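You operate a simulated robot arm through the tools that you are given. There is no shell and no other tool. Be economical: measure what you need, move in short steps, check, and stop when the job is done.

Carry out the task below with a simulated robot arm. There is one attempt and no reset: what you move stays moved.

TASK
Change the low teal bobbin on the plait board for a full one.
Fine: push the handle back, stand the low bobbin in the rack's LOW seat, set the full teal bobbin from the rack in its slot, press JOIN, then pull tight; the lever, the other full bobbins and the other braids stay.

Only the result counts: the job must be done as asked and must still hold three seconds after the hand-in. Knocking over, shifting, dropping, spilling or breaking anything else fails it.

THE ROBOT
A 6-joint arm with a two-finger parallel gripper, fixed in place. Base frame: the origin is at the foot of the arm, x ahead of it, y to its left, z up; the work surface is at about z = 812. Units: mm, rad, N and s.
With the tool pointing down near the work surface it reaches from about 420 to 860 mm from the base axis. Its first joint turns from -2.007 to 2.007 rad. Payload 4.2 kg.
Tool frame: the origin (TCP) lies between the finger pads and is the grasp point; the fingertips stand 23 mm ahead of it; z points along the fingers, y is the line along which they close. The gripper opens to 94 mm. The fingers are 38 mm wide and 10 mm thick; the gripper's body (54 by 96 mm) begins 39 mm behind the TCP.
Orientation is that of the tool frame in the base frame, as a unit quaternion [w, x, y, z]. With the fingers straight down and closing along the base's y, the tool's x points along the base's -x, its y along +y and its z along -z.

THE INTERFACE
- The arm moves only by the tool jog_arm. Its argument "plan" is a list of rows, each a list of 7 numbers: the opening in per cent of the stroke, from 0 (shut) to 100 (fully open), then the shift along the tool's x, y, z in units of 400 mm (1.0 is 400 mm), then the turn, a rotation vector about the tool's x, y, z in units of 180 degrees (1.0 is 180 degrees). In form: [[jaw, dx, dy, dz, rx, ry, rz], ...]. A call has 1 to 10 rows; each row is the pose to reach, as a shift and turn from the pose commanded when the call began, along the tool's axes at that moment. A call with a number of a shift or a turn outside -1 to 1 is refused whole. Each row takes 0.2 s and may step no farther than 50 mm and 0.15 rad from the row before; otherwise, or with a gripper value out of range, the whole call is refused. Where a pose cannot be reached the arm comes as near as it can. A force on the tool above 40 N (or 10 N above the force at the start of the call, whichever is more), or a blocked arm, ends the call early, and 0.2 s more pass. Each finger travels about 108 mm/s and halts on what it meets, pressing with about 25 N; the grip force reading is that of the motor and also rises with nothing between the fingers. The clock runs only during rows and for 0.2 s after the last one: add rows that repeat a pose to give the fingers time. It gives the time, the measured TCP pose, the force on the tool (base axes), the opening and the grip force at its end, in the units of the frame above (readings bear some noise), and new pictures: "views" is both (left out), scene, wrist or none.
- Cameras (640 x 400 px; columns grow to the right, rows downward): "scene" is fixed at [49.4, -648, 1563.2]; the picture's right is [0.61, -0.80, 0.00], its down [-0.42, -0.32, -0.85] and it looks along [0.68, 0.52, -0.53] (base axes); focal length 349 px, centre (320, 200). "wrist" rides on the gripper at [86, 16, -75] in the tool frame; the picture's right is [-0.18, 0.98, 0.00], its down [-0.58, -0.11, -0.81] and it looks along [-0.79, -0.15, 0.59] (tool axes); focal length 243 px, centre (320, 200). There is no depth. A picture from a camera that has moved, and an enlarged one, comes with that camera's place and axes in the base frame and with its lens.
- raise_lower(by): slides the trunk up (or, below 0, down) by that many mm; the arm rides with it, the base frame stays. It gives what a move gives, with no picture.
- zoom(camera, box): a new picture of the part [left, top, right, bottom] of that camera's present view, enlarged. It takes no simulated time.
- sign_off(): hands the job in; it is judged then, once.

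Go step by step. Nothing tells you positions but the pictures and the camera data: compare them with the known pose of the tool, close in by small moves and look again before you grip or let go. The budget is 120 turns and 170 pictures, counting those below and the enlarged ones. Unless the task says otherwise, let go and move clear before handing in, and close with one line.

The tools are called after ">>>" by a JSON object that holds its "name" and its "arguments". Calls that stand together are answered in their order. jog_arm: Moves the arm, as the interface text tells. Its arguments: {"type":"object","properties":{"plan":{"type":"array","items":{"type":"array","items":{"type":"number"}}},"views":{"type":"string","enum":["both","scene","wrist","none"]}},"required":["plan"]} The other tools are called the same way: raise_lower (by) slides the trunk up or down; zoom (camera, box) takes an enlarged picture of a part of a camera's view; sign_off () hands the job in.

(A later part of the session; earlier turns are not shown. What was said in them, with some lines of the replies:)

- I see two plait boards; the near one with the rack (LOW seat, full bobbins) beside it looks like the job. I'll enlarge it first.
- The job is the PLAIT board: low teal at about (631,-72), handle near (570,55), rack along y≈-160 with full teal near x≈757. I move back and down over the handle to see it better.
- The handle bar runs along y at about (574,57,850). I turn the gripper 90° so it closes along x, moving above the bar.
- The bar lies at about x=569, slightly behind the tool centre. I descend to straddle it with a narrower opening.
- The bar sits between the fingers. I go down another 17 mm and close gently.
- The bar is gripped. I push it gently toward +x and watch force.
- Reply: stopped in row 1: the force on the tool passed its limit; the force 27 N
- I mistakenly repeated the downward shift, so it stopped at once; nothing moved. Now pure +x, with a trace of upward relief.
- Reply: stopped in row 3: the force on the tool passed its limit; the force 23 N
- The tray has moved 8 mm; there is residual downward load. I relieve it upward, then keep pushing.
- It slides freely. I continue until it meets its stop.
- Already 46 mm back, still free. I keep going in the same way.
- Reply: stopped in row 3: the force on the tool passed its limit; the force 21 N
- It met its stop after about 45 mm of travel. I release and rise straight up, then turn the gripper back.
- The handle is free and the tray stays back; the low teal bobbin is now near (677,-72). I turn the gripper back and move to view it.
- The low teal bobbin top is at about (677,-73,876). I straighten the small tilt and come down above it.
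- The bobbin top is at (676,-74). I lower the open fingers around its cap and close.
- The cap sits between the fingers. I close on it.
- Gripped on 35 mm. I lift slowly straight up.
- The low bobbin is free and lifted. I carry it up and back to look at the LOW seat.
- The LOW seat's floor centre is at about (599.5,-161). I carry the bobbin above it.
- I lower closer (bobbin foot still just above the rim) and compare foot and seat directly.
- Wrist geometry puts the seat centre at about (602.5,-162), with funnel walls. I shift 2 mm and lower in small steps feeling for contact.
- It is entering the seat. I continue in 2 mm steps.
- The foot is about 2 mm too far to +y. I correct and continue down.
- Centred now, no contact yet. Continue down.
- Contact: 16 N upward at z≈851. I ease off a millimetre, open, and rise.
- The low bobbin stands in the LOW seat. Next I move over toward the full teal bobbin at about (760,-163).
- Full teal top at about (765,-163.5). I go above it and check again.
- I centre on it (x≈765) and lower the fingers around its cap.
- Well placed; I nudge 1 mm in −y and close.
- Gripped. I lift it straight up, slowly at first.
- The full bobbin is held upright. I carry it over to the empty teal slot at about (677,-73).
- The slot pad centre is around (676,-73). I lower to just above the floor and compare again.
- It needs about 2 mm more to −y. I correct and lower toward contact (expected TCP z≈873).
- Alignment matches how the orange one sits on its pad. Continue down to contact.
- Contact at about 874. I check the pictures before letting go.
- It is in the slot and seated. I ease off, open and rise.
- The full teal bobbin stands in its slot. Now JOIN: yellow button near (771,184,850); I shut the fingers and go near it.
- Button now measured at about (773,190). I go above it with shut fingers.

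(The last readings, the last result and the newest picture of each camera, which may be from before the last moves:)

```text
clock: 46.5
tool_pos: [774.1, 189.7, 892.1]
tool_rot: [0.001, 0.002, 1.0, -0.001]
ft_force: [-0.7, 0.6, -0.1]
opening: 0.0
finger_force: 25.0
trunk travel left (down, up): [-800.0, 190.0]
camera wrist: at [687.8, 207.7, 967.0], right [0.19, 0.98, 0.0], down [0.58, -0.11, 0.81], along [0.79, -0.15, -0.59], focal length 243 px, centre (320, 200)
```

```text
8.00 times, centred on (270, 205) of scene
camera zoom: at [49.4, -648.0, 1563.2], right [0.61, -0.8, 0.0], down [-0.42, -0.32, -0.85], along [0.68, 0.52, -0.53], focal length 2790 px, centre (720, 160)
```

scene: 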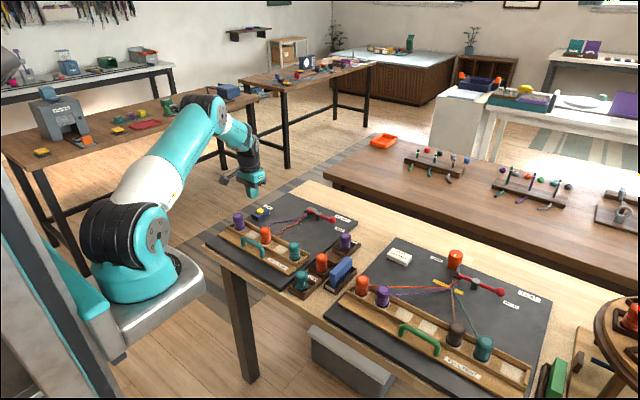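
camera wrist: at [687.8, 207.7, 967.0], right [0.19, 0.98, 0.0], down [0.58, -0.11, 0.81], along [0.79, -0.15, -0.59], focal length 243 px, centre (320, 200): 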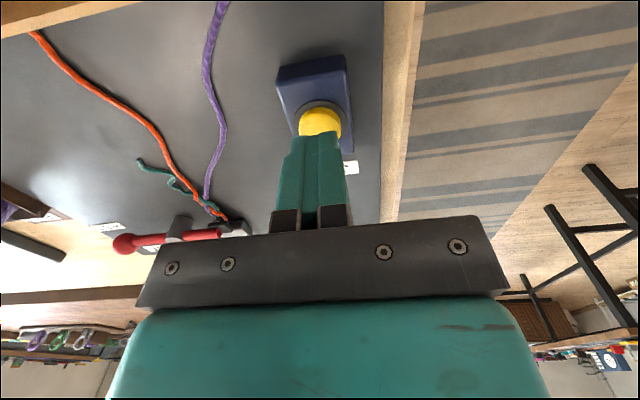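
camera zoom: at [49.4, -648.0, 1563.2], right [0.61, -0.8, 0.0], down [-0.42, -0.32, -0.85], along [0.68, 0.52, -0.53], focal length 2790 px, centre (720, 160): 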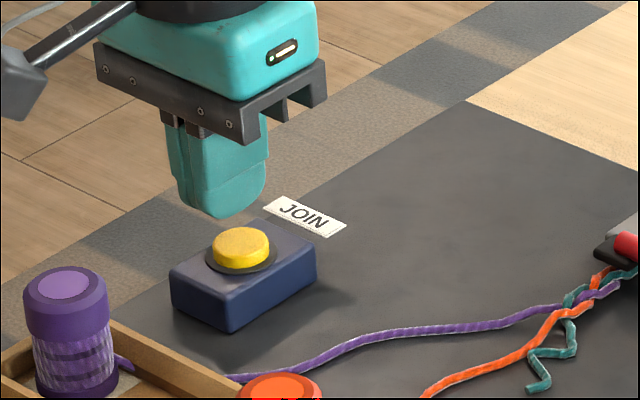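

Fingers are slightly short in x; I shift +5 mm and lower toward the button.

>>> {"name": "jog_arm", "arguments": {"plan": [[0, -0.013, -0.003, 0.01, 0, 0, 0], [0, -0.013, -0.003, 0.03, 0, 0, 0], [0, -0.013, -0.003, 0.045, 0, 0, 0], [0, -0.013, -0.003, 0.045, 0, 0, 0]], "views": "wrist"}}

>>> {"name": "zoom", "arguments": {"camera": "scene", "box": [240, 180, 300, 230]}}

```text
clock: 47.5
tool_pos: [779.7, 188.9, 876.8]
tool_rot: [0.0, 0.001, 1.0, 0.0]
ft_force: [0.0, -0.6, -0.2]
opening: 0.0
finger_force: 24.5
trunk travel left (down, up): [-800.0, 190.0]
camera wrist: at [693.6, 206.9, 950.3], right [0.19, 0.98, 0.0], down [0.58, -0.11, 0.81], along [0.79, -0.15, -0.59], focal length 243 px, centre (320, 200)
```

wrist: 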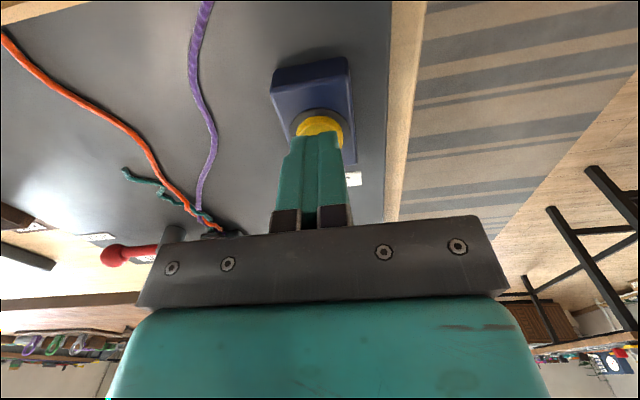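

```text
8.00 times, centred on (270, 205) of scene
camera zoom: at [49.4, -648.0, 1563.2], right [0.61, -0.8, 0.0], down [-0.42, -0.32, -0.85], along [0.68, 0.52, -0.53], focal length 2790 px, centre (720, 160)
```

zoom: 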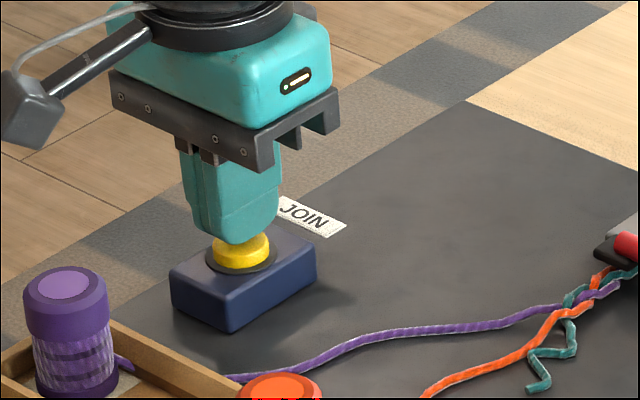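

Aligned over the button. I press in 1.5–2 mm steps.

>>> {"name": "jog_arm", "arguments": {"plan": [[0, 0, 0, 0.005, 0, 0, 0], [0, 0, 0, 0.01, 0, 0, 0], [0, 0, 0, 0.015, 0, 0, 0], [0, 0, 0, 0.02, 0, 0, 0], [0, 0, 0, 0.024, 0, 0, 0]], "views": "scene"}}

>>> {"name": "zoom", "arguments": {"camera": "scene", "box": [235, 180, 345, 270]}}

```text
clock: 48.8
tool_pos: [779.9, 188.9, 866.5]
tool_rot: [0.001, 0.002, 1.0, 0.0]
ft_force: [1.0, -1.3, 3.1]
opening: 0.3
finger_force: 25.1
trunk travel left (down, up): [-800.0, 190.0]
```

scene: 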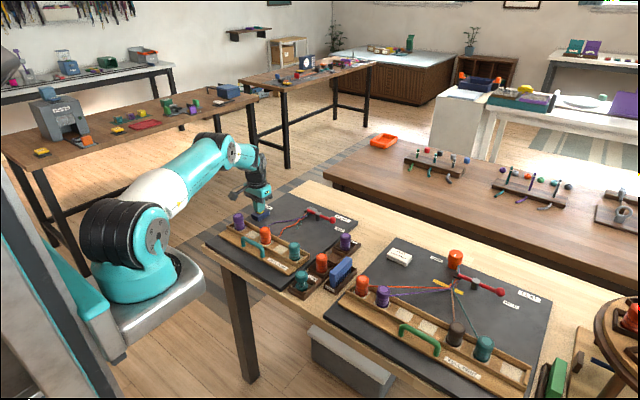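

```text
4.44 times, centred on (290, 225) of scene
camera zoom: at [49.4, -648.0, 1563.2], right [0.61, -0.8, 0.0], down [-0.42, -0.32, -0.85], along [0.68, 0.52, -0.53], focal length 1550 px, centre (453, 89)
```

zoom: 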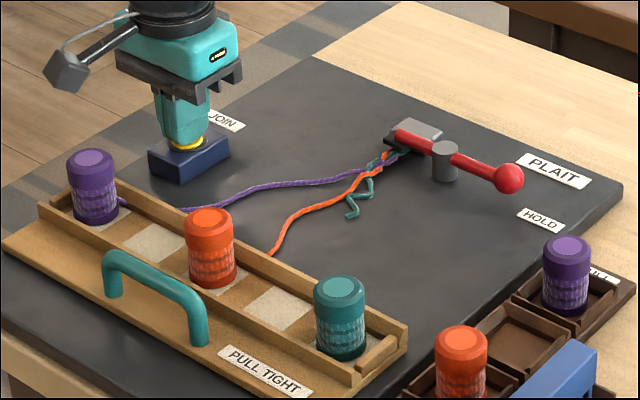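

Contact has begun (3 N). I press further.

>>> {"name": "jog_arm", "arguments": {"plan": [[0, 0, 0, 0.005, 0, 0, 0], [0, 0, 0, 0.01, 0, 0, 0], [0, 0, 0, 0.015, 0, 0, 0], [0, 0, 0, 0.015, 0, 0, 0]], "views": "scene"}}

>>> {"name": "zoom", "arguments": {"camera": "scene", "box": [235, 180, 345, 270]}}

```text
clock: 49.8
tool_pos: [779.7, 188.8, 863.6]
tool_rot: [0.001, 0.001, 1.0, 0.0]
ft_force: [-7.2, -1.8, 22.9]
opening: 0.0
finger_force: 24.9
trunk travel left (down, up): [-800.0, 190.0]
```

scene: 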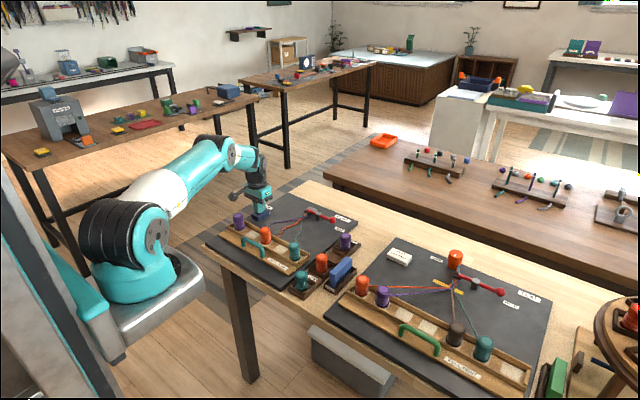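

```text
4.44 times, centred on (290, 225) of scene
camera zoom: at [49.4, -648.0, 1563.2], right [0.61, -0.8, 0.0], down [-0.42, -0.32, -0.85], along [0.68, 0.52, -0.53], focal length 1550 px, centre (453, 89)
```

zoom: 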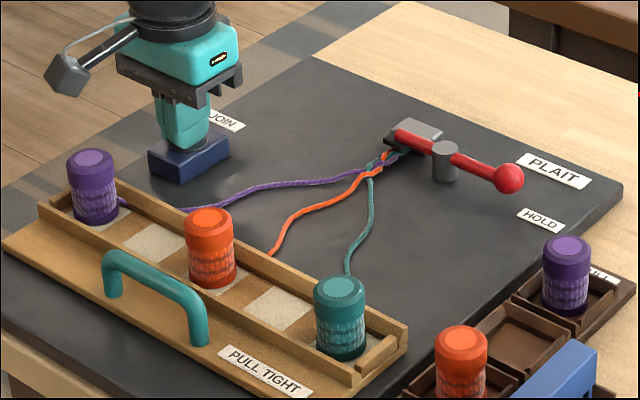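

The join took: the teal thread now runs to the new bobbin. I rise, then go back over the handle with the gripper turned 90°.

>>> {"name": "jog_arm", "arguments": {"plan": [[0, 0, 0, -0.02, 0, 0, 0], [0, 0, 0, -0.1, 0, 0, 0], [0, 0, 0, -0.2, 0, 0, 0], [0, 0, 0, -0.3, 0, 0, 0]], "views": "none"}}

>>> {"name": "jog_arm", "arguments": {"plan": [[10, 0.04, -0.033, 0, 0, 0, 0.0455], [20, 0.08, -0.066, 0, 0, 0, 0.091], [30, 0.12, -0.1, 0, 0, 0, 0.1365], [40, 0.165, -0.132, 0, 0, 0, 0.182], [40, 0.205, -0.165, 0, 0, 0, 0.2275], [40, 0.245, -0.2, 0, 0, 0, 0.273], [40, 0.29, -0.23, 0, 0, 0, 0.3185], [40, 0.33, -0.265, 0, 0, 0, 0.364], [40, 0.37, -0.3, 0, 0, 0, 0.4095], [40, 0.4125, -0.33, 0, 0, 0, 0.455]], "views": "none"}}

>>> {"name": "jog_arm", "arguments": {"plan": [[40, 0, 0, 0.05, 0, 0, 0.045], [40, 0, 0, 0.1, 0, 0, 0.045], [40, 0, 0, 0.1, 0, 0, 0.045]]}}

```text
clock: 50.8
tool_pos: [780.6, 188.9, 981.7]
tool_rot: [-0.001, 0.001, 1.0, 0.0]
ft_force: [-0.3, 0.3, -0.6]
opening: 0.0
finger_force: 24.6
trunk travel left (down, up): [-800.0, 190.0]
```

```text
clock: 53.0
tool_pos: [614.2, 58.4, 982.0]
tool_rot: [0.0, 0.658, 0.753, 0.0]
ft_force: [0.1, 0.9, 0.5]
opening: 37.5
finger_force: 0.1
trunk travel left (down, up): [-800.0, 190.0]
```

```text
clock: 53.8
tool_pos: [613.7, 56.8, 940.3]
tool_rot: [-0.001, 0.709, 0.706, 0.0]
ft_force: [0.2, -0.1, -0.2]
opening: 37.2
finger_force: 0.1
trunk travel left (down, up): [-800.0, 190.0]
camera wrist: at [630.7, 145.2, 1013.8], right [0.98, -0.19, 0.0], down [-0.11, -0.58, 0.81], along [-0.15, -0.79, -0.59], focal length 243 px, centre (320, 200)
```

scene: 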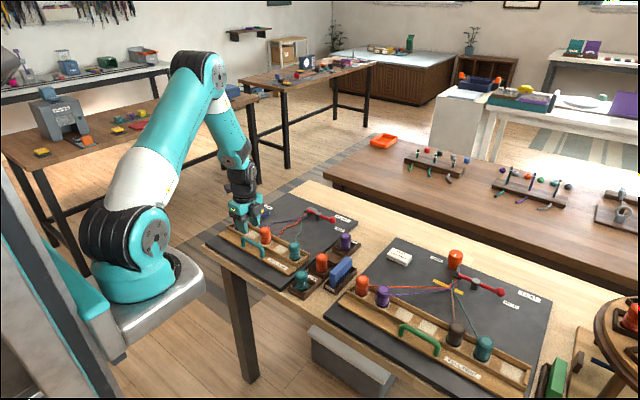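
wrist: 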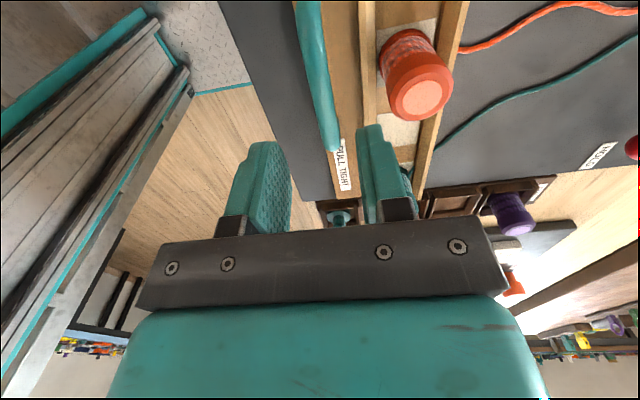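

The bar is at x≈613, right under the tool. I descend straddling it and close.

>>> {"name": "jog_arm", "arguments": {"plan": [[36, 0, 0, 0.06, 0, 0, 0], [36, 0, 0, 0.12, 0, 0, 0], [36, 0, 0, 0.165, 0, 0, 0], [36, 0, 0, 0.185, 0, 0, 0], [36, 0, 0, 0.185, 0, 0, 0]], "views": "wrist"}}

```text
clock: 55.0
tool_pos: [615.5, 55.1, 865.7]
tool_rot: [0.0, 0.707, 0.707, 0.0]
ft_force: [0.3, 0.5, -1.0]
opening: 33.6
finger_force: 0.2
trunk travel left (down, up): [-800.0, 190.0]
camera wrist: at [632.2, 144.0, 940.2], right [0.98, -0.19, 0.0], down [-0.11, -0.58, 0.81], along [-0.15, -0.79, -0.59], focal length 243 px, centre (320, 200)
```

wrist: 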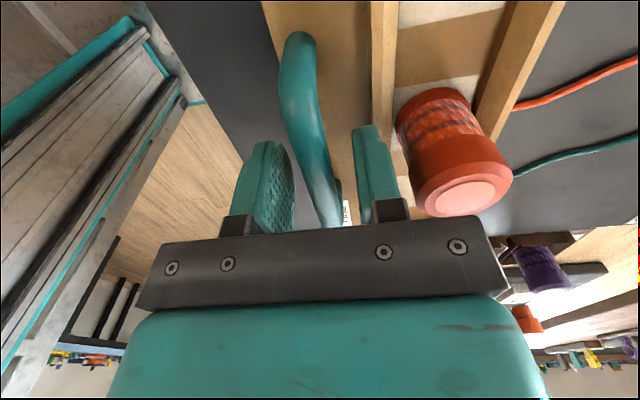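

I close on the bar.

>>> {"name": "jog_arm", "arguments": {"plan": [[0, 0, 0, 0, 0, 0, 0], [0, 0, 0, 0, 0, 0, 0], [0, 0, 0, 0, 0, 0, 0]], "views": "none"}}

>>> {"name": "jog_arm", "arguments": {"plan": [[0, 0, -0.005, 0, 0, 0, 0], [0, 0, -0.012, 0, 0, 0, 0], [0, 0, -0.02, 0, 0, 0, 0], [0, 0, -0.028, 0, 0, 0, 0], [0, 0, -0.036, 0, 0, 0, 0], [0, 0, -0.044, 0, 0, 0, 0]], "views": "scene"}}

```text
clock: 55.8
tool_pos: [615.4, 55.4, 866.1]
tool_rot: [-0.001, 0.708, 0.706, 0.0]
ft_force: [0.3, -0.4, -1.5]
opening: 13.4
finger_force: 44.7
trunk travel left (down, up): [-800.0, 190.0]
```

```text
clock: 57.1
tool_pos: [597.4, 56.4, 865.7]
tool_rot: [0.001, 0.708, 0.706, -0.001]
ft_force: [2.3, -11.4, -8.1]
opening: 13.7
finger_force: 45.5
trunk travel left (down, up): [-800.0, 190.0]
```

scene: 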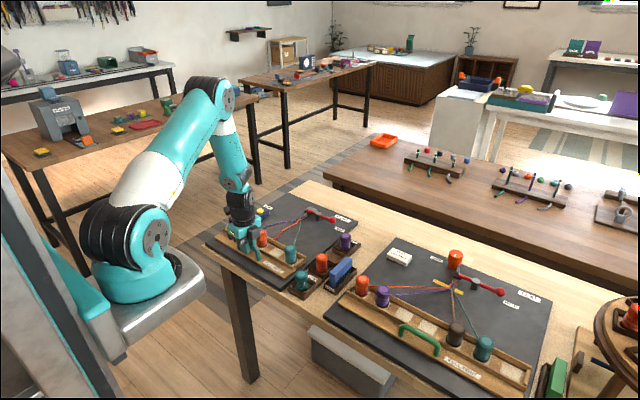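

The tray follows. I keep pulling to the stop, easing the small sideways load.

>>> {"name": "jog_arm", "arguments": {"plan": [[0, 0.001, -0.008, 0.001, 0, 0, 0], [0, 0.001, -0.016, 0.001, 0, 0, 0], [0, 0.001, -0.024, 0.001, 0, 0, 0], [0, 0.001, -0.032, 0.001, 0, 0, 0], [0, 0.001, -0.04, 0.001, 0, 0, 0], [0, 0.001, -0.048, 0.001, 0, 0, 0]], "views": "none"}}

>>> {"name": "zoom", "arguments": {"camera": "scene", "box": [200, 190, 360, 300]}}

```text
clock: 58.5
tool_pos: [577.9, 55.2, 864.9]
tool_rot: [0.0, 0.709, 0.706, -0.003]
ft_force: [1.7, -26.4, -21.5]
opening: 13.6
finger_force: 44.7
trunk travel left (down, up): [-800.0, 190.0]
```

```text
3.64 times, centred on (280, 245) of scene
camera zoom: at [49.4, -648.0, 1563.2], right [0.61, -0.8, 0.0], down [-0.42, -0.32, -0.85], along [0.68, 0.52, -0.53], focal length 1268 px, centre (466, 36)
```

zoom: 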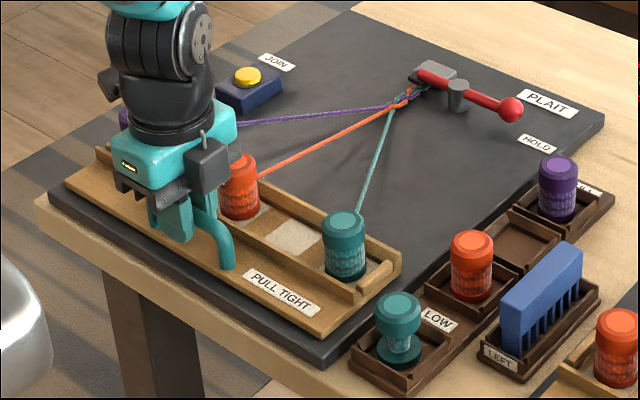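

Nearly there; I relieve the side and vertical loads and pull the last millimetres.

>>> {"name": "jog_arm", "arguments": {"plan": [[0, -0.004, 0, 0.003, 0, 0, 0], [0, -0.005, -0.004, 0.004, 0, 0, 0], [0, -0.005, -0.01, 0.004, 0, 0, 0], [0, -0.005, -0.016, 0.004, 0, 0, 0], [0, -0.005, -0.022, 0.004, 0, 0, 0]], "views": "none"}}

>>> {"name": "zoom", "arguments": {"camera": "scene", "box": [200, 190, 360, 300]}}

```text
clock: 59.8
tool_pos: [571.0, 56.5, 865.7]
tool_rot: [0.001, 0.708, 0.707, 0.002]
ft_force: [2.3, -6.7, 19.1]
opening: 13.8
finger_force: 45.1
trunk travel left (down, up): [-800.0, 190.0]
```

```text
3.64 times, centred on (280, 245) of scene
camera zoom: at [49.4, -648.0, 1563.2], right [0.61, -0.8, 0.0], down [-0.42, -0.32, -0.85], along [0.68, 0.52, -0.53], focal length 1268 px, centre (466, 36)
```

zoom: 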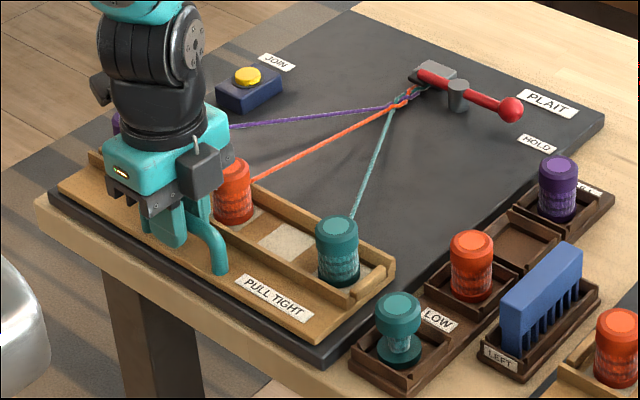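

Back at about the original position; I pull a little more to be sure it is against its stop.

>>> {"name": "jog_arm", "arguments": {"plan": [[0, -0.001, -0.002, -0.002, 0, 0, 0], [0, -0.001, -0.006, -0.002, 0, 0, 0], [0, -0.001, -0.01, -0.002, 0, 0, 0], [0, -0.001, -0.014, -0.002, 0, 0, 0]], "views": "none"}}

>>> {"name": "zoom", "arguments": {"camera": "scene", "box": [200, 190, 360, 300]}}

```text
clock: 60.7
tool_pos: [570.6, 55.9, 865.7]
tool_rot: [0.005, 0.708, 0.706, 0.007]
ft_force: [11.6, -4.3, -11.5]
opening: 13.5
finger_force: 45.3
trunk travel left (down, up): [-800.0, 190.0]
stopped in row 4: the force on the tool passed its limit (the readings are from after the stop); the commanded pose is now the measured one
```

```text
3.64 times, centred on (280, 245) of scene
camera zoom: at [49.4, -648.0, 1563.2], right [0.61, -0.8, 0.0], down [-0.42, -0.32, -0.85], along [0.68, 0.52, -0.53], focal length 1268 px, centre (466, 36)
```

zoom: 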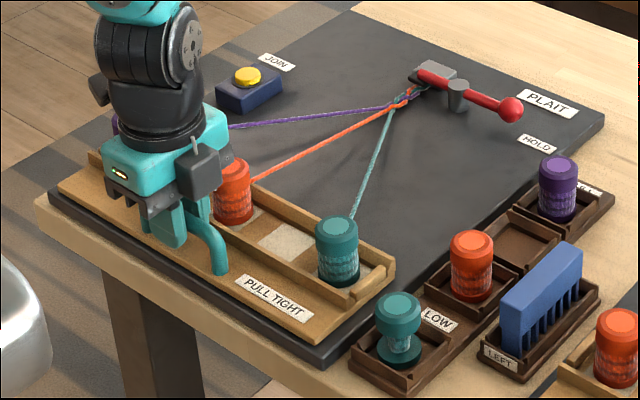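

The tray is against its tight stop with all three threads straight. I release, rise and check.

>>> {"name": "jog_arm", "arguments": {"plan": [[32, 0, 0, 0, 0, 0, 0], [32, 0, 0, 0, 0, 0, 0], [32, 0, 0, -0.04, 0, 0, 0], [32, 0, 0, -0.14, 0, 0, 0], [32, 0, 0, -0.24, 0, 0, 0], [32, 0, 0, -0.34, 0, 0, 0], [32, 0, 0, -0.44, 0, 0, 0]]}}

>>> {"name": "zoom", "arguments": {"camera": "scene", "box": [200, 190, 360, 300]}}

```text
clock: 62.3
tool_pos: [567.5, 58.1, 1040.6]
tool_rot: [0.003, 0.708, 0.706, 0.005]
ft_force: [0.6, -0.1, -0.6]
opening: 30.0
finger_force: 0.2
trunk travel left (down, up): [-800.0, 190.0]
camera wrist: at [582.3, 146.6, 1115.8], right [0.98, -0.19, 0.01], down [-0.12, -0.58, 0.8], along [-0.14, -0.79, -0.6], focal length 243 px, centre (320, 200)
```

scene: 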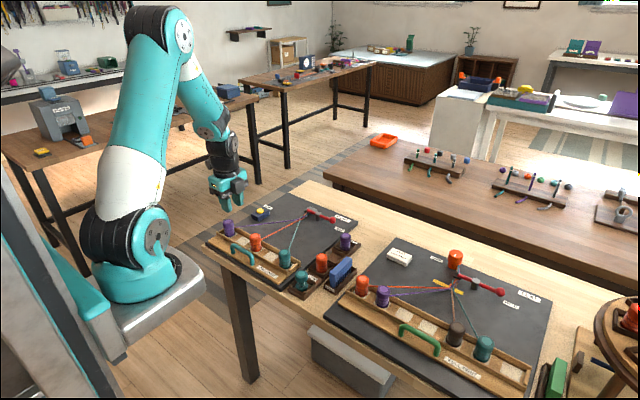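
wrist: 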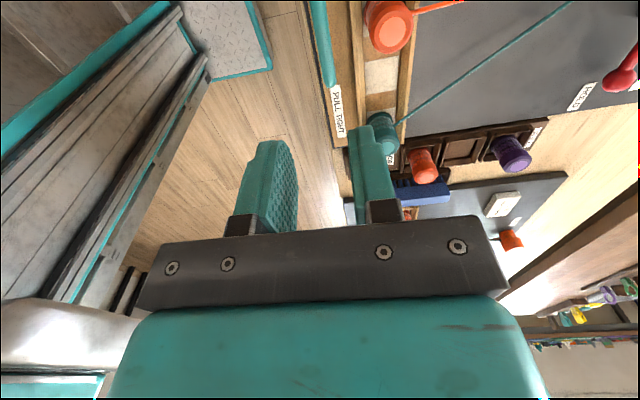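

```text
3.64 times, centred on (280, 245) of scene
camera zoom: at [49.4, -648.0, 1563.2], right [0.61, -0.8, 0.0], down [-0.42, -0.32, -0.85], along [0.68, 0.52, -0.53], focal length 1268 px, centre (466, 36)
```

zoom: 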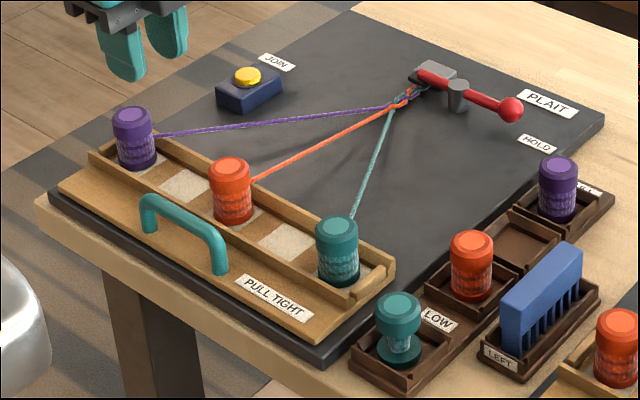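

Everything looks as asked: the threads are straight, the full teal bobbin is in its slot, the low one stands in LOW, and the lever and the others are untouched. The arm is clear, so I hand in.

>>> {"name": "sign_off", "arguments": {}}

```text
The job is handed in.
```

The low teal bobbin is swapped for the full one and joined, the handle is pulled tight, and the low bobbin stands in the LOW seat; the job is handed in.
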